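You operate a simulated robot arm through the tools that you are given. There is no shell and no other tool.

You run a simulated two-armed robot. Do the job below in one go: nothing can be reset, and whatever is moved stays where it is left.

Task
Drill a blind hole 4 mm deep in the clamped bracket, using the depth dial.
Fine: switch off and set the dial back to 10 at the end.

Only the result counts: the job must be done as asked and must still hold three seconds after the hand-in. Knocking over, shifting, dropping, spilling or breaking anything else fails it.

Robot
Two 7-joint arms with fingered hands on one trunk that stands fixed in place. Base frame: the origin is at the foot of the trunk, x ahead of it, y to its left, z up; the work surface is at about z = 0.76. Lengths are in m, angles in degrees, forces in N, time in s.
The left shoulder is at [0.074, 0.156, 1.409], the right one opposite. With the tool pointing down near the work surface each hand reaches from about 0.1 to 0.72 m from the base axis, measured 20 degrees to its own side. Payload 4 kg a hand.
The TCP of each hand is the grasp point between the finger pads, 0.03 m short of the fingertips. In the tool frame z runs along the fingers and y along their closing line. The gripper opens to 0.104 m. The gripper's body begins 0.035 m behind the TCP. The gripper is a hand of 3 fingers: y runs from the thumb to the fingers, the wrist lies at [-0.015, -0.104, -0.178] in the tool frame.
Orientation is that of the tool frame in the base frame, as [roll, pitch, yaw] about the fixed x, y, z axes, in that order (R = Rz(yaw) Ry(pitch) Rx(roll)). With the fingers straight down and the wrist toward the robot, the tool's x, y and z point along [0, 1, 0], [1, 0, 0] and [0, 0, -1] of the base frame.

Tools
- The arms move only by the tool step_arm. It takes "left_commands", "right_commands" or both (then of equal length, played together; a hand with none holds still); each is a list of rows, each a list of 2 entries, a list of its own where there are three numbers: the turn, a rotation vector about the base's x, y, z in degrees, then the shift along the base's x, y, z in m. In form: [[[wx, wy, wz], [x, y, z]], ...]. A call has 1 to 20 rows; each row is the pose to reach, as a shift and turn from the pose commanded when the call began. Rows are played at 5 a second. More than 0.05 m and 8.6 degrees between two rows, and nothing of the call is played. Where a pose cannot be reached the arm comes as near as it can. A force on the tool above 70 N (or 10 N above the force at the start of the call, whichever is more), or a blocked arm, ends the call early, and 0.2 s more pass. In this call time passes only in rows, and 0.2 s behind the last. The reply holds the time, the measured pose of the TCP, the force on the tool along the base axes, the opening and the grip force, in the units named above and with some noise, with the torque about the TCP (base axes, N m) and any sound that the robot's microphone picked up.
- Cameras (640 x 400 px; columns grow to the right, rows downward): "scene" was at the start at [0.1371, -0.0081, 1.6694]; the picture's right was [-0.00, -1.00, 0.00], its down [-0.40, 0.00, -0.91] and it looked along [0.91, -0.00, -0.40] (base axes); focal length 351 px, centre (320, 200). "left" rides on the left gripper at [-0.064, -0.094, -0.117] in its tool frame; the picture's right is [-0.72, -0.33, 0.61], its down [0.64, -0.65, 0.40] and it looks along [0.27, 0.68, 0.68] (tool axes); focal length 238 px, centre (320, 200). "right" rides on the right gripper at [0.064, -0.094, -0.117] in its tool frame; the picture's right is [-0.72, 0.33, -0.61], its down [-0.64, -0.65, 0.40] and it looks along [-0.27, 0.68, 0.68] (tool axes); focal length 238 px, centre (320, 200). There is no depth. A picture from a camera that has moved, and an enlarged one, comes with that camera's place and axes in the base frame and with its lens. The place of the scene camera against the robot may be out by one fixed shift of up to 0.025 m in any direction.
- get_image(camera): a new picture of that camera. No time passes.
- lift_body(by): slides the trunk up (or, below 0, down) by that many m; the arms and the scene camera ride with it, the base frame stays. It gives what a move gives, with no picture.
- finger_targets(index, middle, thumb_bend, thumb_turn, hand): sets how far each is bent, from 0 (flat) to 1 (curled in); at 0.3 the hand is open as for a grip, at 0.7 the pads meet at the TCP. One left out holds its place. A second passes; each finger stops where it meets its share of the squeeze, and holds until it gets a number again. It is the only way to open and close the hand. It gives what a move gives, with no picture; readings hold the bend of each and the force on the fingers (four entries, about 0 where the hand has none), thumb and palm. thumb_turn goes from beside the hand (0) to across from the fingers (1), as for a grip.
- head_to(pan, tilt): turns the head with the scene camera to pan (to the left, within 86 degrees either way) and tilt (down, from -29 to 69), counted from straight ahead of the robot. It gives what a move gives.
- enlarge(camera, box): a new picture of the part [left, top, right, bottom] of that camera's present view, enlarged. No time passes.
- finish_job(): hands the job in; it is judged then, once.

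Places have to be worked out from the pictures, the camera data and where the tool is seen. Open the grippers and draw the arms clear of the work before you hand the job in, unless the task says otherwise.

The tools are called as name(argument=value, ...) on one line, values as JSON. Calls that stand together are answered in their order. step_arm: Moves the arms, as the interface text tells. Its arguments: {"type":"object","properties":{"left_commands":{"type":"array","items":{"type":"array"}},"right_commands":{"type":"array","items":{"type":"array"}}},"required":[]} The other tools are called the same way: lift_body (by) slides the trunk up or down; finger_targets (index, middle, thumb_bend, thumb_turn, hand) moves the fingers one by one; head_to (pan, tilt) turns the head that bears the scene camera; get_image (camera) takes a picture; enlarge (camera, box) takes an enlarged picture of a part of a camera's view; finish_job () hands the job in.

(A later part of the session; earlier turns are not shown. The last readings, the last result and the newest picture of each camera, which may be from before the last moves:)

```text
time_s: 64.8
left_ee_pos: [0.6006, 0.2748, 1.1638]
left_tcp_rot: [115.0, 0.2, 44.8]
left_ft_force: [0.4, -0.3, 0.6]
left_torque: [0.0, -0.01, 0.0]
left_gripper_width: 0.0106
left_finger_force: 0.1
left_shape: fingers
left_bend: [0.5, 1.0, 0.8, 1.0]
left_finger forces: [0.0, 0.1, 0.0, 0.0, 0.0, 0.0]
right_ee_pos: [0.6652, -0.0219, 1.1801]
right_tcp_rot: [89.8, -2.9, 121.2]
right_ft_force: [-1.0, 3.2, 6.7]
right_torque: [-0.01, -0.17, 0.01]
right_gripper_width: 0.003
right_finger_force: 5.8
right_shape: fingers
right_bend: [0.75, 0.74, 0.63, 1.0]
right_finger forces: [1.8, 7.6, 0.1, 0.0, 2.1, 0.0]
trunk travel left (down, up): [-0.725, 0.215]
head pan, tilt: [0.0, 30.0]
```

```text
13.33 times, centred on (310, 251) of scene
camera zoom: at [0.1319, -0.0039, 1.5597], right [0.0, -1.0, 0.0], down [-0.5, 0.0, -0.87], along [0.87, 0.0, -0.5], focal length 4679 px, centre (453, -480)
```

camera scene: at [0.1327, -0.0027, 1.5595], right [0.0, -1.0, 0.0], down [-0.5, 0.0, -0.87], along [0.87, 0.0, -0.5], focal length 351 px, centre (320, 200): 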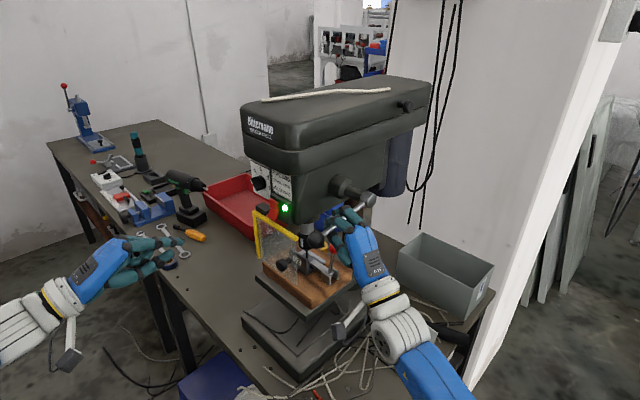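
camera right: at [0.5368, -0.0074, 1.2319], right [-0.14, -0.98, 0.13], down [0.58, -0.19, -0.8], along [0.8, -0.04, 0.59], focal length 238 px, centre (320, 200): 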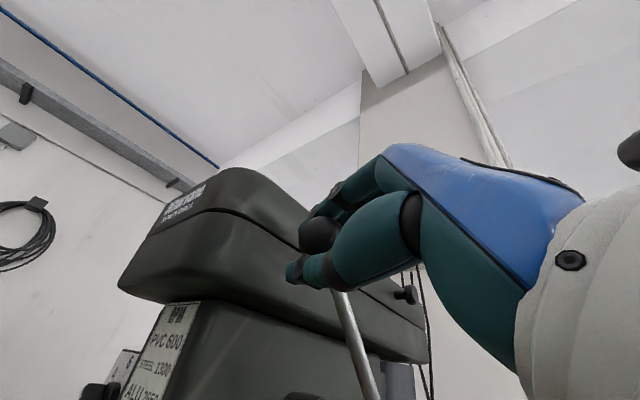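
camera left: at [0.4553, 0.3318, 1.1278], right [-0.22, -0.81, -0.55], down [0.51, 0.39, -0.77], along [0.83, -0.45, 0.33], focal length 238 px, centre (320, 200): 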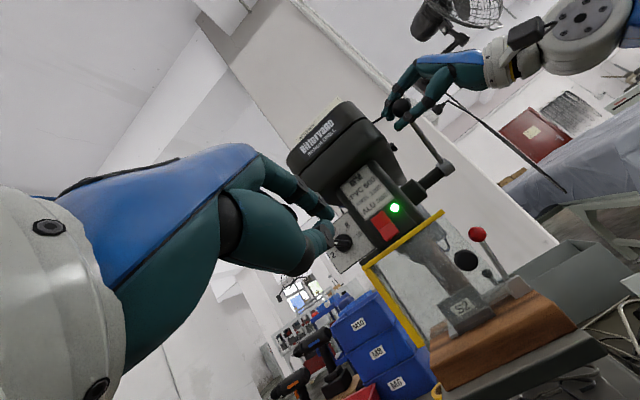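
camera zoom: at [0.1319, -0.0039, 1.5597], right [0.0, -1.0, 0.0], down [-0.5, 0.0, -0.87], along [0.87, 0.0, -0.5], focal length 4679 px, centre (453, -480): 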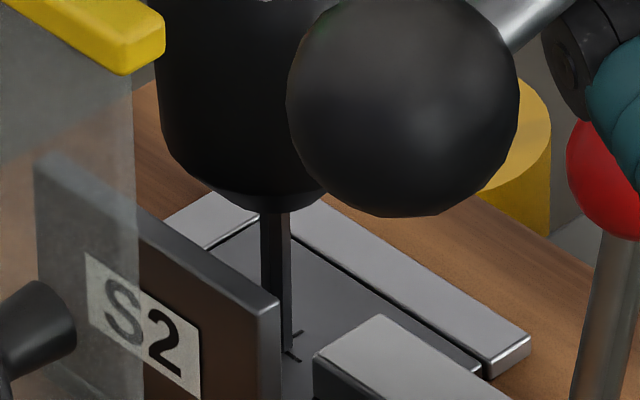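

The vertical force has gone up to about 7 N and the bit has entered the cross mark, so it's cutting. I'll continue the slow feed.

step_arm(right_commands=[[[0, 0, 0], [0, 0, -0.001]], [[0, 0, 0], [0, 0, -0.002]], [[0, 0, 0], [0, 0, -0.003]], [[0, 0, 0], [0, 0, -0.004]], [[0, 0, 0], [0, 0, -0.005]], [[0, 0, 0], [0, 0, -0.006]]])

enlarge(camera="scene", box=[286, 236, 334, 266])

```text
time_s: 66.2
left_ee_pos: [0.6003, 0.2752, 1.1654]
left_tcp_rot: [114.9, 0.2, 44.8]
left_ft_force: [-1.0, -0.6, 0.1]
left_torque: [0.03, -0.02, 0.02]
left_gripper_width: 0.0108
left_finger_force: 0.0
left_shape: fingers
left_bend: [0.5, 1.0, 0.8, 1.0]
left_finger forces: [0.0, 0.1, 0.1, 0.0, 0.1, 0.1]
right_ee_pos: [0.665, -0.0222, 1.1747]
right_tcp_rot: [89.7, -3.1, 121.3]
right_ft_force: [0.7, 1.3, 13.0]
right_torque: [-0.02, -0.25, -0.05]
right_gripper_width: 0.0027
right_finger_force: 6.4
right_shape: fingers
right_bend: [0.75, 0.74, 0.64, 1.0]
right_finger forces: [2.9, 9.0, 0.1, 0.0, 0.8, 0.0]
trunk travel left (down, up): [-0.725, 0.215]
head pan, tilt: [0.0, 30.0]
```

```text
13.33 times, centred on (310, 251) of scene
camera zoom: at [0.131, -0.0054, 1.5598], right [0.0, -1.0, 0.0], down [-0.5, 0.0, -0.87], along [0.87, 0.0, -0.5], focal length 4679 px, centre (453, -480)
```

zoom: 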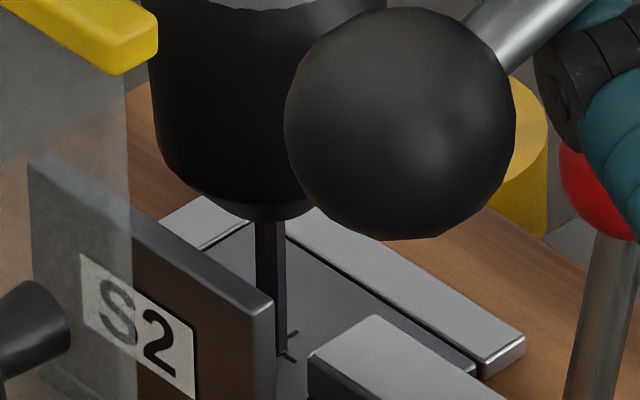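

The bit is about 2 mm in with 13 N at the hand. I'll keep feeding slowly toward the stop.

step_arm(right_commands=[[[0, 0, 0], [0, 0, -0.001]], [[0, 0, 0], [0, 0, -0.002]], [[0, 0, 0], [0, 0, -0.003]], [[0, 0, 0], [0, 0, -0.004]], [[0, 0, 0], [0, 0, -0.005]], [[0, 0, 0], [0, 0, -0.006]]])

enlarge(camera="scene", box=[286, 236, 334, 266])

enlarge(camera="scene", box=[270, 170, 398, 250])

```text
time_s: 67.6
left_ee_pos: [0.6006, 0.2735, 1.1662]
left_tcp_rot: [115.0, 0.2, 45.0]
left_ft_force: [0.1, -0.5, 0.0]
left_torque: [0.01, -0.02, 0.02]
left_gripper_width: 0.0109
left_finger_force: 0.0
left_shape: fingers
left_bend: [0.5, 1.0, 0.8, 1.0]
left_finger forces: [0.0, 0.1, 0.0, 0.0, 0.0, 0.0]
right_ee_pos: [0.6653, -0.0221, 1.1697]
right_tcp_rot: [89.7, -3.0, 121.3]
right_ft_force: [0.0, 0.8, 15.5]
right_torque: [0.02, -0.31, 0.01]
right_gripper_width: 0.0025
right_finger_force: 6.7
right_shape: fingers
right_bend: [0.74, 0.74, 0.65, 1.0]
right_finger forces: [3.7, 10.2, 0.0, 0.0, 0.0, 0.1]
trunk travel left (down, up): [-0.725, 0.215]
head pan, tilt: [0.0, 30.0]
```

```text
13.33 times, centred on (310, 251) of scene
camera zoom: at [0.1294, -0.0053, 1.56], right [0.0, -1.0, 0.0], down [-0.5, 0.0, -0.87], along [0.87, 0.0, -0.5], focal length 4679 px, centre (453, -480)
```

zoom: 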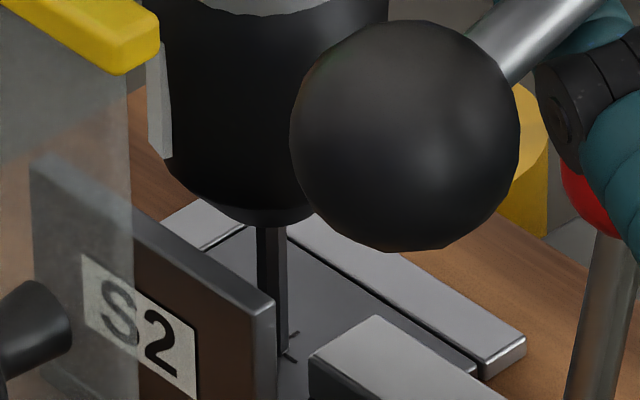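

```text
5.00 times, centred on (334, 210) of scene
camera zoom: at [0.1294, -0.0053, 1.56], right [0.0, -1.0, 0.0], down [-0.5, 0.0, -0.87], along [0.87, 0.0, -0.5], focal length 1755 px, centre (250, 150)
```

zoom: 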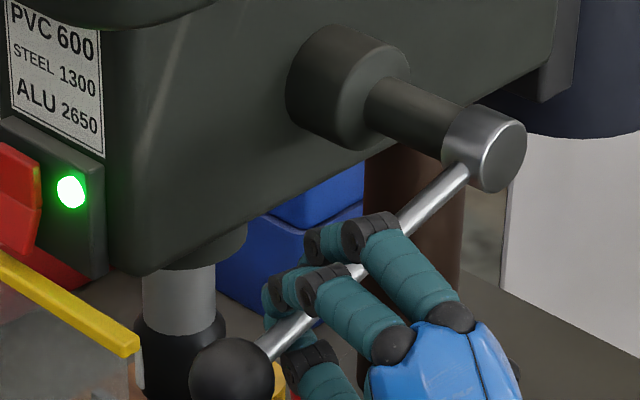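

The bit is now roughly 3.3 mm deep by its shortened visible length, at 15 N. I'll continue in small steps to find the stop.

step_arm(right_commands=[[[0, 0, 0], [0, 0, -0.001]], [[0, 0, 0], [0, 0, -0.002]], [[0, 0, 0], [0, 0, -0.003]], [[0, 0, 0], [0, 0, -0.004]]])

enlarge(camera="scene", box=[286, 236, 334, 266])

```text
time_s: 68.6
left_ee_pos: [0.5997, 0.2741, 1.1655]
left_tcp_rot: [114.9, 0.1, 44.9]
left_ft_force: [-0.5, 0.0, 0.8]
left_torque: [-0.02, 0.02, -0.03]
left_gripper_width: 0.0106
left_finger_force: 0.0
left_shape: fingers
left_bend: [0.5, 1.0, 0.8, 1.0]
left_finger forces: [0.0, 0.1, 0.0, 0.0, 0.1, 0.0]
right_ee_pos: [0.6638, -0.0219, 1.1663]
right_tcp_rot: [89.5, -3.0, 121.4]
right_ft_force: [0.2, 2.4, 20.0]
right_torque: [0.03, -0.37, -0.01]
right_gripper_width: 0.0044
right_finger_force: 8.5
right_shape: fingers
right_bend: [0.74, 0.73, 0.65, 1.0]
right_finger forces: [5.4, 11.3, 0.0, 0.0, 0.1, 0.0]
trunk travel left (down, up): [-0.725, 0.215]
head pan, tilt: [0.0, 30.0]
```

```text
13.33 times, centred on (310, 251) of scene
camera zoom: at [0.1288, -0.0054, 1.5601], right [0.0, -1.0, 0.0], down [-0.5, 0.0, -0.87], along [0.87, 0.0, -0.5], focal length 4679 px, centre (453, -480)
```

zoom: 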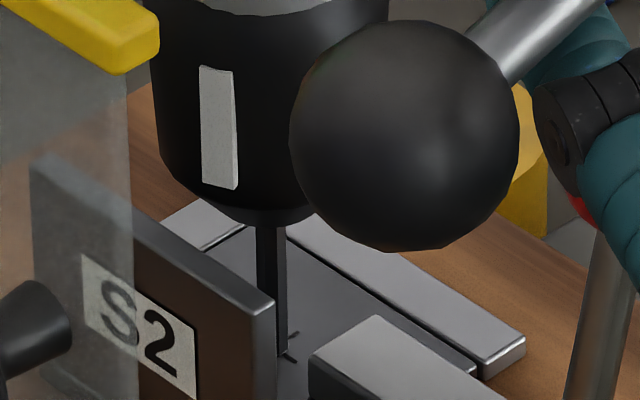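

The lever ball hasn't moved in the last step while the force grew to 20 N, so the stop seems reached. To confirm, I'll press a little more and hold for a second.

step_arm(right_commands=[[[0, 0, 0], [0, 0, -0.0015]], [[0, 0, 0], [0, 0, -0.003]], [[0, 0, 0], [0, 0, -0.0045]], [[0, 0, 0], [0, 0, -0.006]], [[0, 0, 0], [0, 0, -0.006]], [[0, 0, 0], [0, 0, -0.006]], [[0, 0, 0], [0, 0, -0.006]], [[0, 0, 0], [0, 0, -0.006]], [[0, 0, 0], [0, 0, -0.006]]])

enlarge(camera="scene", box=[286, 236, 334, 266])

```text
time_s: 70.6
left_ee_pos: [0.6002, 0.2763, 1.1642]
left_tcp_rot: [114.8, 0.3, 44.9]
left_ft_force: [-0.1, -0.5, 0.5]
left_torque: [0.0, 0.0, 0.0]
left_gripper_width: 0.0107
left_finger_force: 0.1
left_shape: fingers
left_bend: [0.5, 1.0, 0.8, 1.0]
left_finger forces: [0.0, 0.1, 0.0, 0.1, 0.1, 0.1]
right_ee_pos: [0.6641, -0.0189, 1.1588]
right_tcp_rot: [89.7, -2.9, 121.2]
right_ft_force: [5.2, 11.1, 20.4]
right_torque: [-0.06, -0.25, 0.17]
right_gripper_width: 0.007
right_finger_force: 10.4
right_shape: fingers
right_bend: [0.74, 0.63, 0.65, 1.0]
right_finger forces: [8.9, 12.2, 0.0, 0.0, 0.0, 0.0]
trunk travel left (down, up): [-0.725, 0.215]
head pan, tilt: [0.0, 30.0]
```

```text
13.33 times, centred on (310, 251) of scene
camera zoom: at [0.1306, -0.0001, 1.5598], right [0.0, -1.0, 0.01], down [-0.5, -0.01, -0.87], along [0.87, 0.0, -0.5], focal length 4679 px, centre (453, -480)
```

zoom: 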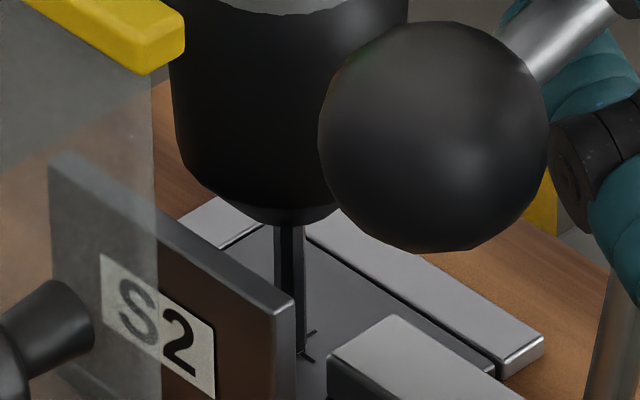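

The lever holds still under 20 N and the middle finger is giving way, so it's against the stop. I'll zoom in to check the depth by the bit's visible length.

enlarge(camera="scene", box=[300, 250, 316, 260])

enlarge(camera="scene", box=[296, 244, 320, 259])

get_image(camera="left")

```text
16.00 times, centred on (308, 255) of scene
camera zoom: at [0.1306, -0.0001, 1.5598], right [0.0, -1.0, 0.01], down [-0.5, -0.01, -0.87], along [0.87, 0.0, -0.5], focal length 5615 px, centre (512, -680)
```

zoom: 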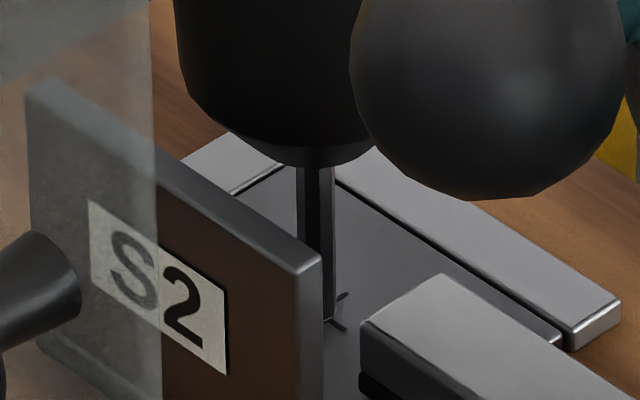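

```text
16.00 times, centred on (308, 252) of scene
camera zoom: at [0.1306, -0.0001, 1.5598], right [0.0, -1.0, 0.01], down [-0.5, -0.01, -0.87], along [0.87, 0.0, -0.5], focal length 5615 px, centre (512, -624)
```

zoom: 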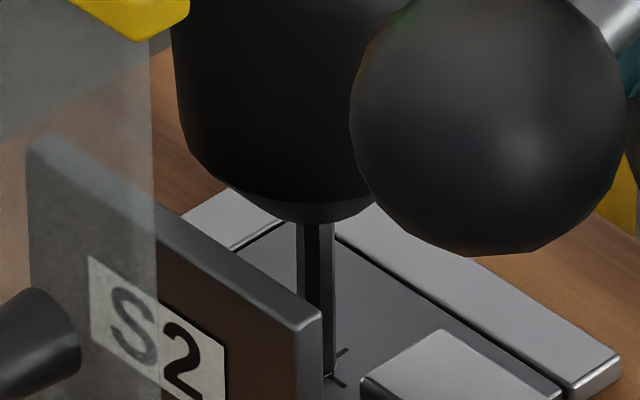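

```text
taken
camera left: at [0.453, 0.3342, 1.1282], right [-0.22, -0.81, -0.55], down [0.52, 0.38, -0.77], along [0.83, -0.45, 0.33], focal length 238 px, centre (320, 200)
```

left: 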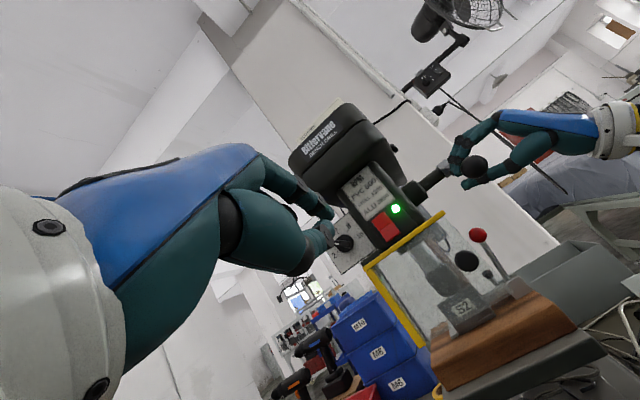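

Force rose from 15 to 20 N with no further motion, so the depth stop is holding. I'll ease back in small steps and measure the depth from how far the chuck rises before the tip clears the surface.

step_arm(right_commands=[[[0, 0, 0], [0, 0, 0.004]], [[0, 0, 0], [0, 0, 0.008]], [[0, 0, 0], [0, 0, 0.012]]])

enlarge(camera="scene", box=[296, 246, 320, 261])

```text
time_s: 71.4
left_ee_pos: [0.603, 0.2753, 1.1635]
left_tcp_rot: [114.9, 0.4, 45.0]
left_ft_force: [0.1, 1.5, 0.1]
left_torque: [0.02, 0.02, 0.02]
left_gripper_width: 0.0107
left_finger_force: 0.0
left_shape: fingers
left_bend: [0.5, 1.0, 0.8, 1.0]
left_finger forces: [0.1, 0.1, 0.1, 0.0, 0.0, 0.0]
right_ee_pos: [0.6675, -0.0198, 1.1672]
right_tcp_rot: [90.2, -3.0, 121.2]
right_ft_force: [2.3, 12.3, 6.1]
right_torque: [-0.03, -0.1, 0.16]
right_gripper_width: 0.0018
right_finger_force: 6.3
right_shape: fingers
right_bend: [0.75, 0.73, 0.65, 1.0]
right_finger forces: [3.9, 8.7, 0.1, 0.0, 0.0, 0.0]
trunk travel left (down, up): [-0.725, 0.215]
head pan, tilt: [0.0, 30.0]
```

```text
16.00 times, centred on (308, 254) of scene
camera zoom: at [0.1335, 0.0007, 1.5593], right [0.0, -1.0, 0.01], down [-0.5, -0.01, -0.87], along [0.87, 0.0, -0.5], focal length 5615 px, centre (512, -656)
```

zoom: 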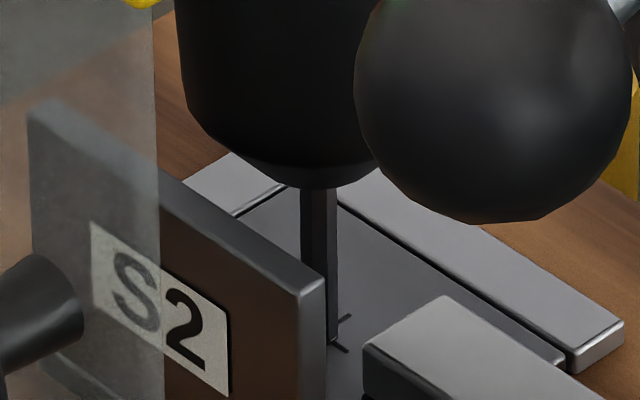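

No lever movement yet; only the finger flex has relaxed. I'll raise a further 6 mm.

step_arm(right_commands=[[[0, 0, 0], [0, 0, 0.003]], [[0, 0, 0], [0, 0, 0.006]]])

enlarge(camera="scene", box=[296, 246, 320, 261])

```text
time_s: 72.0
left_ee_pos: [0.6038, 0.2768, 1.163]
left_tcp_rot: [114.9, 0.4, 44.8]
left_ft_force: [0.1, -0.1, -0.1]
left_torque: [0.0, -0.01, 0.03]
left_gripper_width: 0.0107
left_finger_force: 0.1
left_shape: fingers
left_bend: [0.5, 1.0, 0.8, 1.0]
left_finger forces: [0.1, 0.0, 0.0, 0.1, 0.0, 0.0]
right_ee_pos: [0.6684, -0.0206, 1.1738]
right_tcp_rot: [90.1, -2.9, 121.2]
right_ft_force: [5.1, 14.8, 1.7]
right_torque: [0.0, -0.03, 0.23]
right_gripper_width: 0.0
right_finger_force: 6.8
right_shape: fingers
right_bend: [0.75, 0.73, 0.65, 1.0]
right_finger forces: [2.8, 11.0, 0.0, 0.0, 0.0, 0.1]
trunk travel left (down, up): [-0.725, 0.215]
head pan, tilt: [0.0, 30.0]
```

```text
16.00 times, centred on (308, 254) of scene
camera zoom: at [0.1356, 0.0018, 1.5592], right [0.0, -1.0, 0.01], down [-0.5, -0.01, -0.86], along [0.86, 0.0, -0.5], focal length 5615 px, centre (512, -656)
```

zoom: 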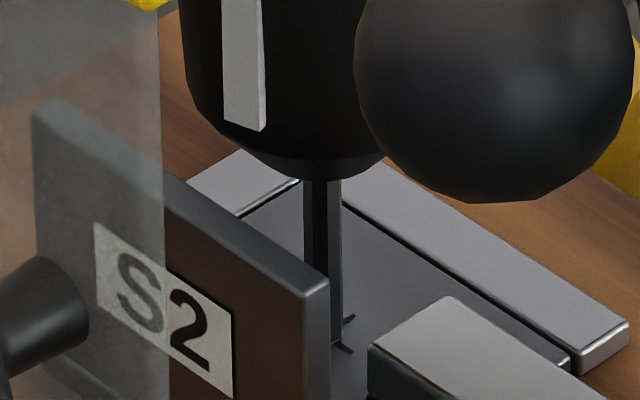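

The chuck has risen about 1.3 mm and the tip is still in the hole. I'll raise by 4 mm more.

step_arm(right_commands=[[[0, 0, 0], [0, 0, 0.002]], [[0, 0, 0], [0, 0, 0.004]]])

enlarge(camera="scene", box=[296, 246, 320, 261])

```text
time_s: 72.6
left_ee_pos: [0.6032, 0.2766, 1.1638]
left_tcp_rot: [114.9, 0.4, 45.0]
left_ft_force: [0.4, -0.1, -0.1]
left_torque: [-0.01, -0.04, 0.01]
left_gripper_width: 0.0109
left_finger_force: 0.0
left_shape: fingers
left_bend: [0.5, 1.0, 0.8, 1.0]
left_finger forces: [0.0, 0.0, 0.0, 0.1, 0.1, 0.0]
right_ee_pos: [0.6687, -0.02, 1.1792]
right_tcp_rot: [90.0, -2.9, 121.3]
right_ft_force: [3.4, 14.2, 2.6]
right_torque: [0.02, 0.0, 0.22]
right_gripper_width: 0.0004
right_finger_force: 7.4
right_shape: fingers
right_bend: [0.75, 0.73, 0.65, 1.0]
right_finger forces: [2.6, 10.3, 0.1, 0.0, 0.1, 0.0]
trunk travel left (down, up): [-0.725, 0.215]
head pan, tilt: [0.0, 30.0]
```

```text
16.00 times, centred on (308, 254) of scene
camera zoom: at [0.1351, 0.0023, 1.5593], right [0.0, -1.0, 0.01], down [-0.5, -0.01, -0.86], along [0.86, 0.0, -0.5], focal length 5615 px, centre (512, -656)
```

zoom: 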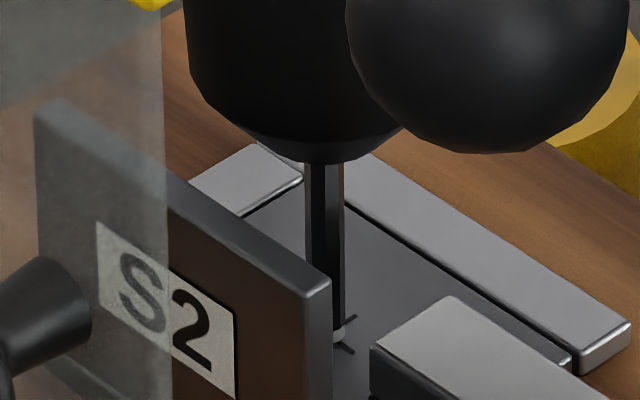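

A bright ring now shows at the foot of the bit, so the tip is near or above the surface. I'll raise the quill a few more mm to see the hole clearly.

step_arm(right_commands=[[[0, 0, 0], [0, 0, 0.003]], [[0, 0, 0], [0, 0, 0.006]]])

enlarge(camera="scene", box=[296, 246, 320, 261])

```text
time_s: 73.2
left_ee_pos: [0.6036, 0.2761, 1.1645]
left_tcp_rot: [115.0, 0.4, 44.8]
left_ft_force: [0.6, -0.6, -0.8]
left_torque: [0.02, 0.0, 0.01]
left_gripper_width: 0.0109
left_finger_force: 0.0
left_shape: fingers
left_bend: [0.5, 1.0, 0.8, 1.0]
left_finger forces: [0.1, 0.0, 0.1, 0.0, 0.0, 0.1]
right_ee_pos: [0.6675, -0.0191, 1.1854]
right_tcp_rot: [90.0, -2.9, 121.2]
right_ft_force: [3.5, 15.4, 1.9]
right_torque: [0.02, -0.01, 0.25]
right_gripper_width: 0.0005
right_finger_force: 7.4
right_shape: fingers
right_bend: [0.75, 0.73, 0.65, 1.0]
right_finger forces: [2.9, 10.7, 0.0, 0.1, 0.1, 0.0]
trunk travel left (down, up): [-0.725, 0.215]
head pan, tilt: [0.0, 30.0]
```

```text
16.00 times, centred on (308, 254) of scene
camera zoom: at [0.1349, 0.0028, 1.5593], right [0.0, -1.0, 0.01], down [-0.5, -0.01, -0.86], along [0.86, 0.0, -0.5], focal length 5615 px, centre (512, -656)
```

zoom: 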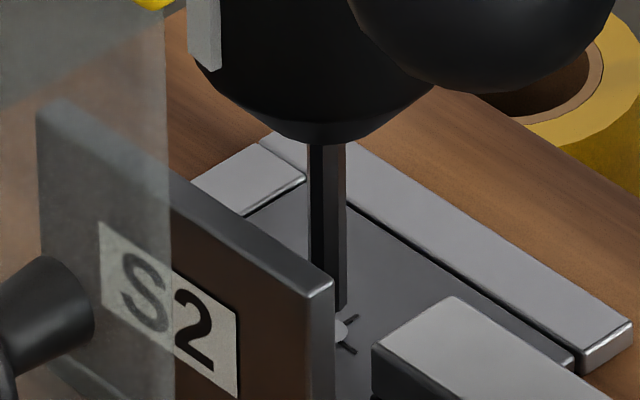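

The chuck follows the hand up by its return spring. By the right-hand edge of the bit, the full-diameter depth reads roughly 2 to 2.5 mm plus whatever the drill point adds, so I need a clear view of the tip shape. I'll let the lever rise with the hand.

step_arm(right_commands=[[[0, 0, 0], [0, 0, 0.008]], [[0, 0, 0], [0, 0, 0.016]], [[0, 0, 0], [0, 0, 0.024]], [[0, 0, 0], [0, 0, 0.032]], [[0, 0, 0], [0, 0, 0.04]]])

enlarge(camera="scene", box=[292, 236, 324, 256])

enlarge(camera="scene", box=[296, 250, 320, 265])

enlarge(camera="scene", box=[270, 150, 398, 230])

```text
time_s: 74.4
left_ee_pos: [0.605, 0.2724, 1.1621]
left_tcp_rot: [115.1, 0.3, 44.9]
left_ft_force: [0.1, 0.1, -0.2]
left_torque: [-0.01, 0.0, 0.04]
left_gripper_width: 0.0108
left_finger_force: 0.1
left_shape: fingers
left_bend: [0.5, 1.0, 0.8, 1.0]
left_finger forces: [0.0, 0.0, 0.1, 0.1, 0.0, 0.1]
right_ee_pos: [0.6691, -0.0237, 1.2234]
right_tcp_rot: [90.0, -3.1, 121.2]
right_ft_force: [7.1, 4.8, 2.3]
right_torque: [0.03, -0.01, 0.0]
right_gripper_width: 0.0012
right_finger_force: 3.8
right_shape: fingers
right_bend: [0.74, 0.74, 0.65, 1.0]
right_finger forces: [3.6, 3.0, 0.0, 0.1, 0.3, 0.0]
trunk travel left (down, up): [-0.725, 0.215]
head pan, tilt: [0.0, 30.0]
```

```text
16.00 times, centred on (308, 246) of scene
camera zoom: at [0.1369, -0.0043, 1.5591], right [0.0, -1.0, 0.0], down [-0.5, 0.0, -0.86], along [0.86, 0.0, -0.5], focal length 5615 px, centre (512, -536)
```

zoom: 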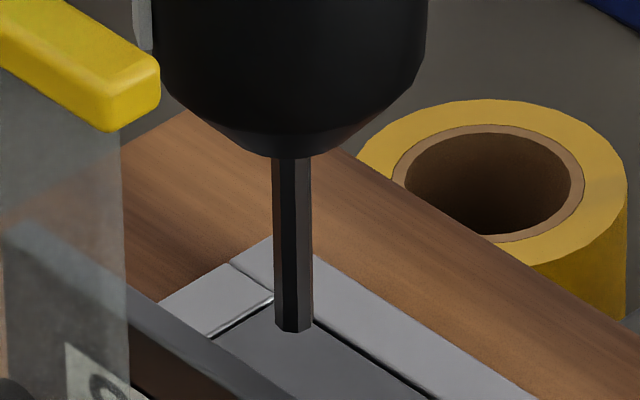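

```text
16.00 times, centred on (308, 258) of scene
camera zoom: at [0.1369, -0.0043, 1.5591], right [0.0, -1.0, 0.0], down [-0.5, 0.0, -0.86], along [0.86, 0.0, -0.5], focal length 5615 px, centre (512, -720)
```

zoom: 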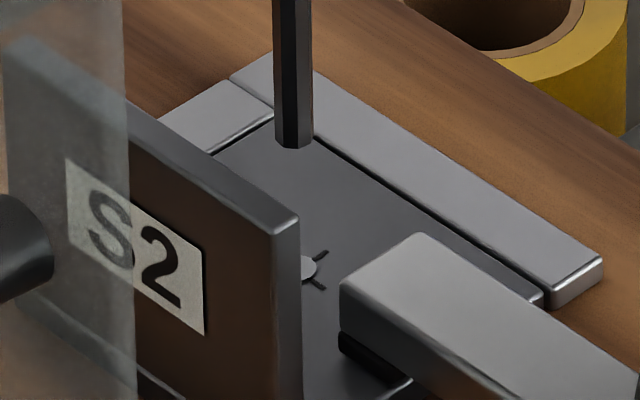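

```text
5.00 times, centred on (334, 190) of scene
camera zoom: at [0.1369, -0.0043, 1.5591], right [0.0, -1.0, 0.0], down [-0.5, 0.0, -0.86], along [0.86, 0.0, -0.5], focal length 1755 px, centre (250, 250)
```

zoom: 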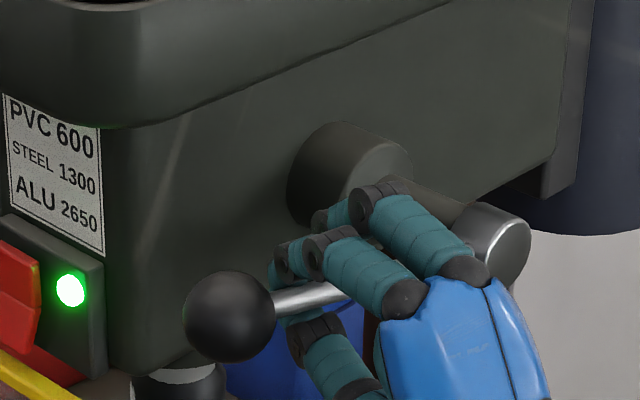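

The bit is flat-ended, and the hole shows as a bright disc on the cross. My edge measurement gives only about 2 mm, so I want to press again with clearly more force to be sure it's the stop and not just cutting resistance. First I'll test whether the right hand can swing outward 10 degrees for a stronger hold.

step_arm(right_commands=[[[0, 0, -3.5], [0, 0, 0]], [[0, 0, -7], [0, 0, 0]], [[0, 0, -10], [0, 0, 0]]])

```text
time_s: 75.2
left_ee_pos: [0.6044, 0.2723, 1.1643]
left_tcp_rot: [115.0, 0.3, 44.8]
left_ft_force: [0.5, 0.8, 0.4]
left_torque: [-0.02, -0.02, 0.02]
left_gripper_width: 0.0106
left_finger_force: 0.0
left_shape: fingers
left_bend: [0.5, 1.0, 0.8, 1.0]
left_finger forces: [0.0, 0.0, 0.0, 0.0, 0.1, 0.0]
right_ee_pos: [0.669, -0.0228, 1.2226]
right_tcp_rot: [89.9, -3.1, 121.2]
right_ft_force: [6.3, 0.8, 1.6]
right_torque: [-0.01, -0.07, -0.05]
right_gripper_width: 0.0011
right_finger_force: 3.6
right_shape: fingers
right_bend: [0.74, 0.74, 0.65, 1.0]
right_finger forces: [3.1, 2.8, 0.0, 0.1, 0.4, 0.1]
right hand out of reach, approached as far as the arm can: row 1, 2, 3
trunk travel left (down, up): [-0.725, 0.215]
head pan, tilt: [0.0, 30.0]
```

Turning outward is what the arm can't do, so turning inward should free it. I'll test +10 degrees.

step_arm(right_commands=[[[0, 0, 3.5], [0, 0, 0]], [[0, 0, 7], [0, 0, 0]], [[0, 0, 10], [0, 0.0, 0]]])

```text
time_s: 76.0
left_ee_pos: [0.604, 0.2728, 1.1636]
left_tcp_rot: [115.1, 0.3, 44.9]
left_ft_force: [0.5, 0.2, 0.3]
left_torque: [0.04, -0.01, 0.04]
left_gripper_width: 0.0108
left_finger_force: 0.0
left_shape: fingers
left_bend: [0.5, 1.0, 0.8, 1.0]
left_finger forces: [0.0, 0.0, 0.0, 0.0, 0.0, 0.0]
right_ee_pos: [0.6686, -0.0224, 1.2234]
right_tcp_rot: [90.0, -3.1, 131.2]
right_ft_force: [7.5, 0.9, 1.4]
right_torque: [-0.02, -0.04, -0.08]
right_gripper_width: 0.0011
right_finger_force: 3.6
right_shape: fingers
right_bend: [0.74, 0.74, 0.64, 1.0]
right_finger forces: [4.1, 2.2, 0.0, 0.1, 0.8, 0.0]
trunk travel left (down, up): [-0.725, 0.215]
head pan, tilt: [0.0, 30.0]
```

The hand can turn inward, so I'll slide it 18 mm further along its pointing direction. That sets the shaft closer to the palm, where the fingers are stronger.

step_arm(right_commands=[[[0, 0, 0], [0.0045, 0.004, 0]], [[0, 0, 0], [0.009, 0.008, 0]], [[0, 0, 0], [0.0136, 0.0118, 0]]])

finger_targets(hand="right", index=0.95, middle=0.95)

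enlarge(camera="scene", box=[270, 150, 398, 230])

get_image(camera="right")

```text
time_s: 76.8
left_ee_pos: [0.6024, 0.2732, 1.1647]
left_tcp_rot: [115.0, 0.3, 44.8]
left_ft_force: [-0.8, 0.1, 0.7]
left_torque: [-0.01, 0.02, 0.01]
left_gripper_width: 0.0106
left_finger_force: 0.0
left_shape: fingers
left_bend: [0.5, 1.0, 0.8, 1.0]
left_finger forces: [0.0, 0.1, 0.0, 0.1, 0.0, 0.0]
right_ee_pos: [0.6811, -0.0109, 1.2249]
right_tcp_rot: [89.8, -3.2, 131.3]
right_ft_force: [1.1, -0.2, 0.6]
right_torque: [0.03, 0.01, 0.01]
right_gripper_width: 0.0
right_finger_force: 0.7
right_shape: fingers
right_bend: [0.75, 0.75, 0.65, 1.0]
right_finger forces: [1.2, 0.0, 0.1, 0.0, 0.0, 0.0]
trunk travel left (down, up): [-0.725, 0.215]
head pan, tilt: [0.0, 30.0]
```

```text
time_s: 77.8
left_ee_pos: [0.6096, 0.2817, 1.1597]
left_tcp_rot: [115.0, 0.9, 44.7]
left_ft_force: [-0.3, 0.1, -0.1]
left_torque: [-0.01, 0.02, 0.02]
left_gripper_width: 0.0106
left_finger_force: 0.0
left_shape: fingers
left_bend: [0.5, 1.0, 0.8, 1.0]
left_finger forces: [0.1, 0.1, 0.0, 0.0, 0.0, 0.1]
right_ee_pos: [0.6871, -0.0013, 1.2205]
right_tcp_rot: [90.6, -3.0, 131.2]
right_ft_force: [31.4, 30.1, 1.1]
right_torque: [0.01, 0.17, 0.1]
right_gripper_width: 0.0316
right_finger_force: 20.9
right_shape: fingers
right_bend: [0.94, 0.92, 0.65, 1.0]
right_finger forces: [24.8, 17.5, 0.0, 0.1, 0.0, 0.0]
trunk travel left (down, up): [-0.725, 0.215]
head pan, tilt: [0.0, 30.0]
```

```text
5.00 times, centred on (334, 190) of scene
camera zoom: at [0.1483, 0.0125, 1.5578], right [0.0, -1.0, 0.01], down [-0.51, -0.01, -0.86], along [0.86, -0.01, -0.51], focal length 1755 px, centre (250, 250)
```

zoom: 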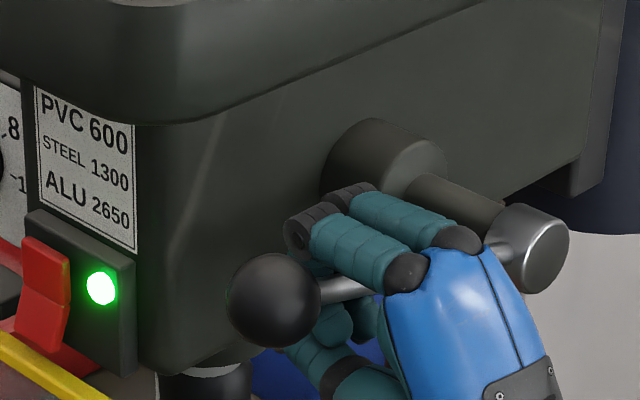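

```text
taken
camera right: at [0.5548, -0.0252, 1.1308], right [0.03, -0.96, 0.29], down [0.7, -0.19, -0.69], along [0.72, 0.22, 0.66], focal length 238 px, centre (320, 200)
```

right: 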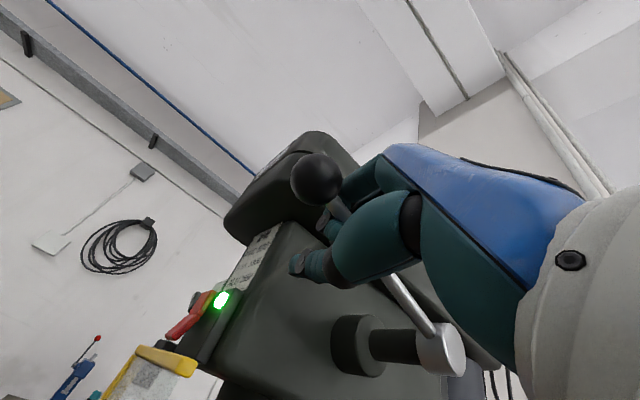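

The full curl pulls sideways on the shaft with about 40 N, which isn't wanted. I'll relax the fingers to a looser hook.

finger_targets(hand="right", index=0.83, middle=0.83)

enlarge(camera="scene", box=[270, 150, 398, 230])

```text
time_s: 78.8
left_ee_pos: [0.6029, 0.2744, 1.1632]
left_tcp_rot: [115.0, 0.4, 44.8]
left_ft_force: [-0.6, 0.3, 0.1]
left_torque: [0.01, -0.01, -0.03]
left_gripper_width: 0.0106
left_finger_force: 0.0
left_shape: fingers
left_bend: [0.5, 1.0, 0.8, 1.0]
left_finger forces: [0.0, 0.1, 0.1, 0.1, 0.0, 0.0]
right_ee_pos: [0.6803, -0.009, 1.224]
right_tcp_rot: [90.0, -3.1, 131.1]
right_ft_force: [7.4, 6.8, 1.7]
right_torque: [-0.02, 0.09, -0.02]
right_gripper_width: 0.0078
right_finger_force: 6.4
right_shape: fingers
right_bend: [0.82, 0.82, 0.63, 1.0]
right_finger forces: [7.3, 6.3, 0.1, 0.0, 0.1, 0.1]
trunk travel left (down, up): [-0.725, 0.215]
head pan, tilt: [0.0, 30.0]
```

```text
5.00 times, centred on (334, 190) of scene
camera zoom: at [0.1367, -0.0029, 1.5591], right [0.0, -1.0, 0.0], down [-0.5, 0.0, -0.86], along [0.86, 0.0, -0.5], focal length 1755 px, centre (250, 250)
```

zoom: 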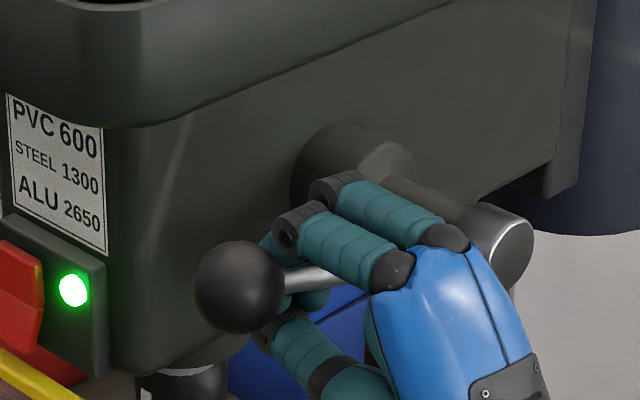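

The knuckle-side finger segments now lie over the shaft with little side load. I'll go down again toward the work.

step_arm(right_commands=[[[0, 0, 0], [0, 0, -0.006]], [[0, 0, 0], [0, 0, -0.012]], [[0, 0, 0], [0, 0, -0.018]], [[0, 0, 0], [0, 0, -0.024]], [[0, 0, 0], [0, 0, -0.03]], [[0, 0, 0], [0, 0, -0.036]]])

enlarge(camera="scene", box=[296, 246, 320, 261])

enlarge(camera="scene", box=[270, 170, 398, 250])

```text
time_s: 80.2
left_ee_pos: [0.6035, 0.2733, 1.1639]
left_tcp_rot: [114.9, 0.3, 44.8]
left_ft_force: [0.5, 0.6, -0.2]
left_torque: [0.02, -0.01, -0.04]
left_gripper_width: 0.0105
left_finger_force: 0.0
left_shape: fingers
left_bend: [0.5, 1.0, 0.8, 1.0]
left_finger forces: [0.0, 0.0, 0.0, 0.0, 0.1, 0.1]
right_ee_pos: [0.6805, -0.0091, 1.1884]
right_tcp_rot: [89.9, -3.0, 131.3]
right_ft_force: [1.2, 7.0, 3.5]
right_torque: [-0.05, -0.03, 0.02]
right_gripper_width: 0.0085
right_finger_force: 3.9
right_shape: fingers
right_bend: [0.82, 0.82, 0.63, 1.0]
right_finger forces: [3.0, 4.7, 0.1, 0.0, 0.0, 0.2]
trunk travel left (down, up): [-0.725, 0.215]
head pan, tilt: [0.0, 30.0]
```

```text
16.00 times, centred on (308, 254) of scene
camera zoom: at [0.1343, -0.0028, 1.5594], right [0.0, -1.0, 0.0], down [-0.5, 0.0, -0.86], along [0.86, 0.0, -0.5], focal length 5615 px, centre (512, -656)
```

zoom: 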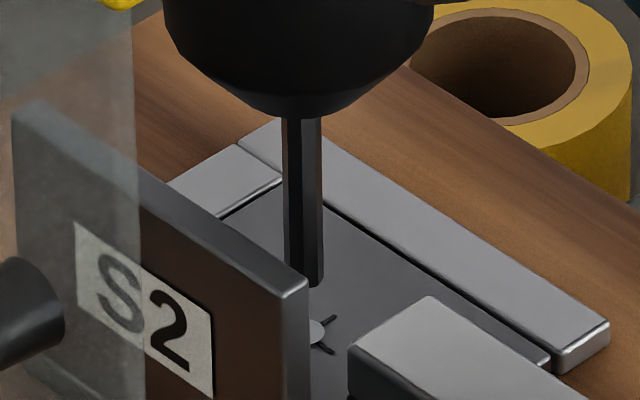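

```text
5.00 times, centred on (334, 210) of scene
camera zoom: at [0.1343, -0.0028, 1.5594], right [0.0, -1.0, 0.0], down [-0.5, 0.0, -0.86], along [0.86, 0.0, -0.5], focal length 1755 px, centre (250, 150)
```

zoom: 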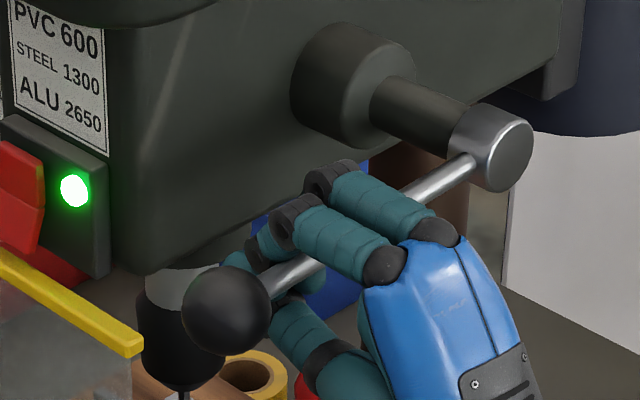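

This clearer view puts the surface at the hole centre lower than I took it before, and the depth at the stop recalculates to about 3.4 mm, give or take 0.6. I'll go down again and press firmly to make sure the stop is fully reached.

step_arm(right_commands=[[[0, 0, 0], [0, 0, -0.004]], [[0, 0, 0], [0, 0, -0.008]], [[0, 0, 0], [0, 0, -0.012]], [[0, 0, 0], [0, 0, -0.016]]])

enlarge(camera="scene", box=[296, 246, 320, 261])

```text
time_s: 81.2
left_ee_pos: [0.6016, 0.2732, 1.1645]
left_tcp_rot: [115.0, 0.4, 44.8]
left_ft_force: [0.1, -0.3, -0.5]
left_torque: [0.04, -0.03, 0.03]
left_gripper_width: 0.0107
left_finger_force: 0.0
left_shape: fingers
left_bend: [0.5, 1.0, 0.8, 1.0]
left_finger forces: [0.0, 0.0, 0.1, 0.0, 0.1, 0.1]
right_ee_pos: [0.68, -0.0096, 1.1737]
right_tcp_rot: [89.9, -3.0, 131.2]
right_ft_force: [3.3, 5.3, 4.0]
right_torque: [-0.06, 0.01, -0.01]
right_gripper_width: 0.0084
right_finger_force: 3.4
right_shape: fingers
right_bend: [0.82, 0.82, 0.63, 1.0]
right_finger forces: [1.6, 5.3, 0.1, 0.0, 0.0, 0.0]
trunk travel left (down, up): [-0.725, 0.215]
head pan, tilt: [0.0, 30.0]
```

```text
16.00 times, centred on (308, 254) of scene
camera zoom: at [0.1349, -0.0036, 1.5593], right [0.0, -1.0, 0.0], down [-0.5, 0.0, -0.86], along [0.86, 0.0, -0.5], focal length 5615 px, centre (512, -656)
```

zoom: 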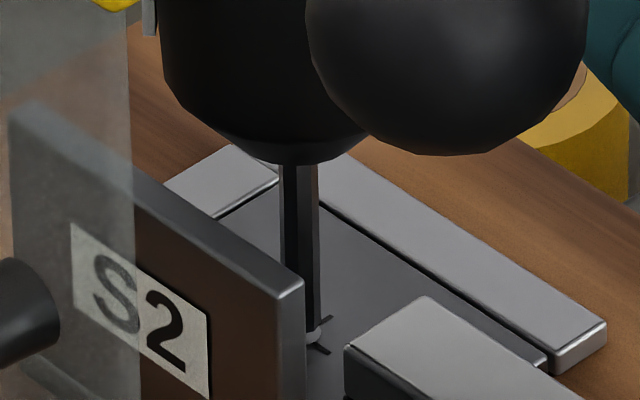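

The tip is about 1 mm above the old hole. I'll press on down in small steps to the stop and beyond, to a higher force.

step_arm(right_commands=[[[0, 0, 0], [0, 0, -0.002]], [[0, 0, 0], [0, 0, -0.004]], [[0, 0, 0], [0, 0, -0.006]], [[0, 0, 0], [0, 0, -0.008]], [[0, 0, 0], [0, 0, -0.01]], [[0, 0, 0], [0, 0, -0.012]], [[0, 0, 0], [0, 0, -0.014]], [[0, 0, 0], [0, 0, -0.016]], [[0, 0, 0], [0, 0, -0.016]], [[0, 0, 0], [0, 0, -0.016]]])

enlarge(camera="scene", box=[296, 246, 320, 261])

```text
time_s: 83.4
left_ee_pos: [0.602, 0.2744, 1.1649]
left_tcp_rot: [115.0, 0.3, 44.9]
left_ft_force: [-0.3, 0.4, 0.2]
left_torque: [0.01, 0.0, 0.02]
left_gripper_width: 0.0107
left_finger_force: 0.1
left_shape: fingers
left_bend: [0.5, 1.0, 0.8, 1.0]
left_finger forces: [0.1, 0.0, 0.0, 0.0, 0.0, 0.0]
right_ee_pos: [0.6782, -0.0106, 1.1596]
right_tcp_rot: [89.7, -3.0, 131.3]
right_ft_force: [10.5, 2.4, 22.4]
right_torque: [-0.18, 0.08, 0.04]
right_gripper_width: 0.0076
right_finger_force: 10.1
right_shape: fingers
right_bend: [0.82, 0.82, 0.64, 1.0]
right_finger forces: [9.8, 10.0, 0.0, 0.0, 0.0, 0.0]
trunk travel left (down, up): [-0.725, 0.215]
head pan, tilt: [0.0, 30.0]
```

```text
16.00 times, centred on (308, 254) of scene
camera zoom: at [0.1329, -0.0046, 1.5597], right [0.0, -1.0, 0.0], down [-0.5, 0.0, -0.87], along [0.87, 0.0, -0.5], focal length 5615 px, centre (512, -656)
```

zoom: 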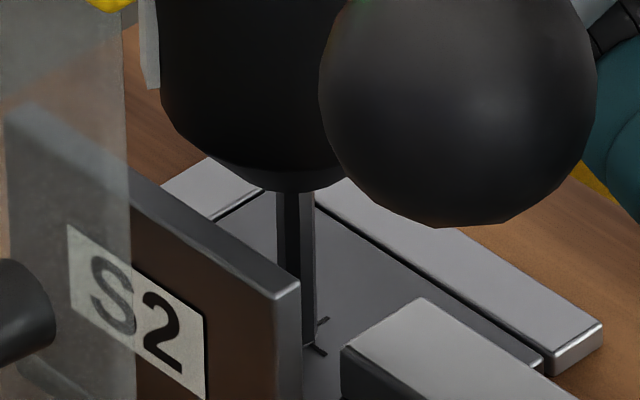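

At 22 N the chuck sits at the same height as before, within a pixel or two. I'll push 8 mm further to see if a much higher force changes anything.

step_arm(right_commands=[[[0, 0, 0], [0, 0, -0.002]], [[0, 0, 0], [0, 0, -0.004]], [[0, 0, 0], [0, 0, -0.006]], [[0, 0, 0], [0, 0, -0.008]], [[0, 0, 0], [0, 0, -0.008]], [[0, 0, 0], [0, 0, -0.008]], [[0, 0, 0], [0, 0, -0.008]], [[0, 0, 0], [0, 0, -0.008]], [[0, 0, 0], [0, 0, -0.008]]])

enlarge(camera="scene", box=[296, 246, 320, 261])

enlarge(camera="scene", box=[270, 170, 398, 250])

```text
time_s: 85.4
left_ee_pos: [0.6002, 0.2743, 1.1667]
left_tcp_rot: [115.0, 0.3, 44.9]
left_ft_force: [0.5, 1.4, 0.0]
left_torque: [-0.01, 0.01, 0.01]
left_gripper_width: 0.0106
left_finger_force: 0.0
left_shape: fingers
left_bend: [0.5, 1.0, 0.8, 1.0]
left_finger forces: [0.1, 0.0, 0.1, 0.0, 0.0, 0.0]
right_ee_pos: [0.679, -0.0099, 1.1558]
right_tcp_rot: [89.3, -2.8, 131.2]
right_ft_force: [13.5, 4.3, 33.6]
right_torque: [-0.19, 0.18, 0.05]
right_gripper_width: 0.0066
right_finger_force: 14.3
right_shape: fingers
right_bend: [0.82, 0.82, 0.65, 1.0]
right_finger forces: [15.1, 14.6, 0.0, 0.1, 0.1, 0.1]
trunk travel left (down, up): [-0.725, 0.215]
head pan, tilt: [0.0, 30.0]
```

```text
16.00 times, centred on (308, 254) of scene
camera zoom: at [0.1305, -0.0042, 1.5599], right [0.0, -1.0, 0.0], down [-0.5, 0.0, -0.87], along [0.87, 0.0, -0.5], focal length 5615 px, centre (512, -656)
```

zoom: 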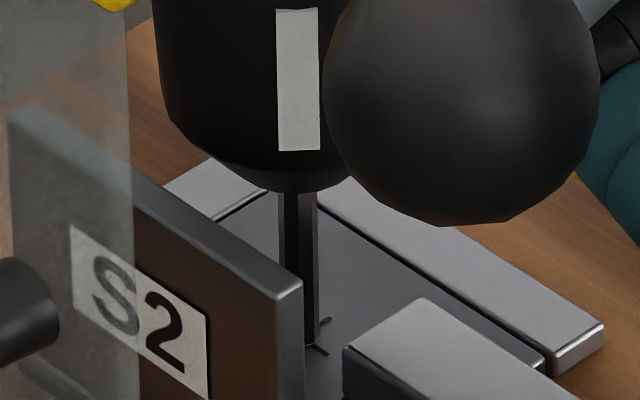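

```text
5.00 times, centred on (334, 210) of scene
camera zoom: at [0.1305, -0.0042, 1.5599], right [0.0, -1.0, 0.0], down [-0.5, 0.0, -0.87], along [0.87, 0.0, -0.5], focal length 1755 px, centre (250, 150)
```

zoom: 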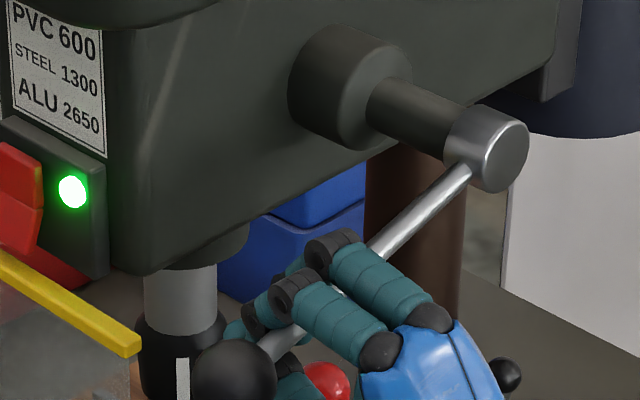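

With 34 N the chuck doesn't move at all, so this is the hard depth stop at the dial setting. I'll now let the lever back up along its arc in a controlled way.

step_arm(right_commands=[[[0, 0, 0], [0, 0, 0.006]], [[0, 0, 0], [0, 0, 0.012]], [[0, 0, 0], [-0.0013, 0.0013, 0.0167]], [[1.5, 1.3, 0], [-0.003, 0.003, 0.0296]], [[3.0, 2.6, 0], [-0.0036, 0.0036, 0.0428]], [[4.5, 3.9, 0], [-0.003, 0.003, 0.056]], [[6.0, 5.2, 0], [-0.0013, 0.0013, 0.0689]], [[7.6, 6.6, 0], [0.0015, -0.0015, 0.0815]], [[9.1, 7.9, 0], [0.0053, -0.0053, 0.0935]]])

enlarge(camera="scene", box=[260, 130, 420, 230])

enlarge(camera="scene", box=[270, 200, 366, 260])

```text
time_s: 87.4
left_ee_pos: [0.6035, 0.274, 1.1629]
left_tcp_rot: [115.0, 0.3, 44.9]
left_ft_force: [-0.6, -0.6, 0.0]
left_torque: [0.0, 0.02, 0.0]
left_gripper_width: 0.0108
left_finger_force: 0.2
left_shape: fingers
left_bend: [0.5, 1.0, 0.8, 1.0]
left_finger forces: [0.1, 0.0, 0.0, 0.0, 0.0, 0.0]
right_ee_pos: [0.6864, -0.0141, 1.2408]
right_tcp_rot: [90.0, -15.2, 131.1]
right_ft_force: [3.6, 4.2, 1.3]
right_torque: [0.07, 0.06, 0.03]
right_gripper_width: 0.0084
right_finger_force: 5.3
right_shape: fingers
right_bend: [0.82, 0.82, 0.63, 1.0]
right_finger forces: [4.4, 6.9, 0.0, 0.0, 0.0, 0.1]
trunk travel left (down, up): [-0.725, 0.215]
head pan, tilt: [0.0, 30.0]
```

```text
4.00 times, centred on (340, 180) of scene
camera zoom: at [0.136, -0.004, 1.5592], right [0.0, -1.0, 0.0], down [-0.5, 0.0, -0.86], along [0.86, 0.0, -0.5], focal length 1404 px, centre (240, 280)
```

zoom: 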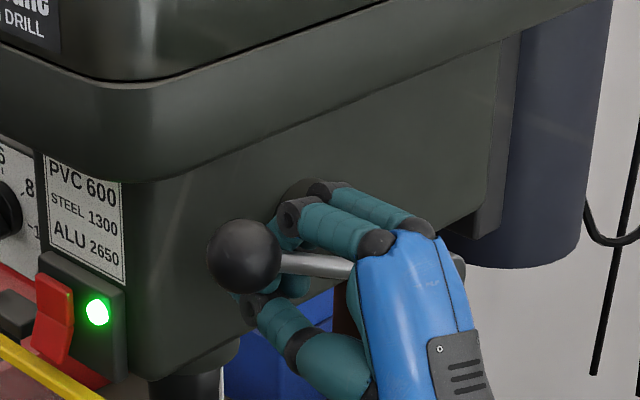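

```text
6.67 times, centred on (318, 230) of scene
camera zoom: at [0.136, -0.004, 1.5592], right [0.0, -1.0, 0.0], down [-0.5, 0.0, -0.86], along [0.86, 0.0, -0.5], focal length 2340 px, centre (333, 0)
```

zoom: 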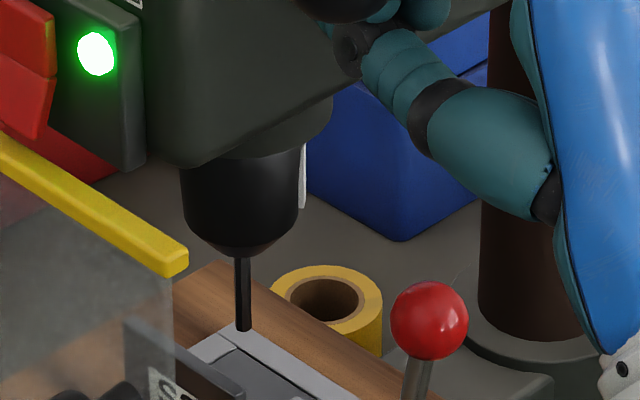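

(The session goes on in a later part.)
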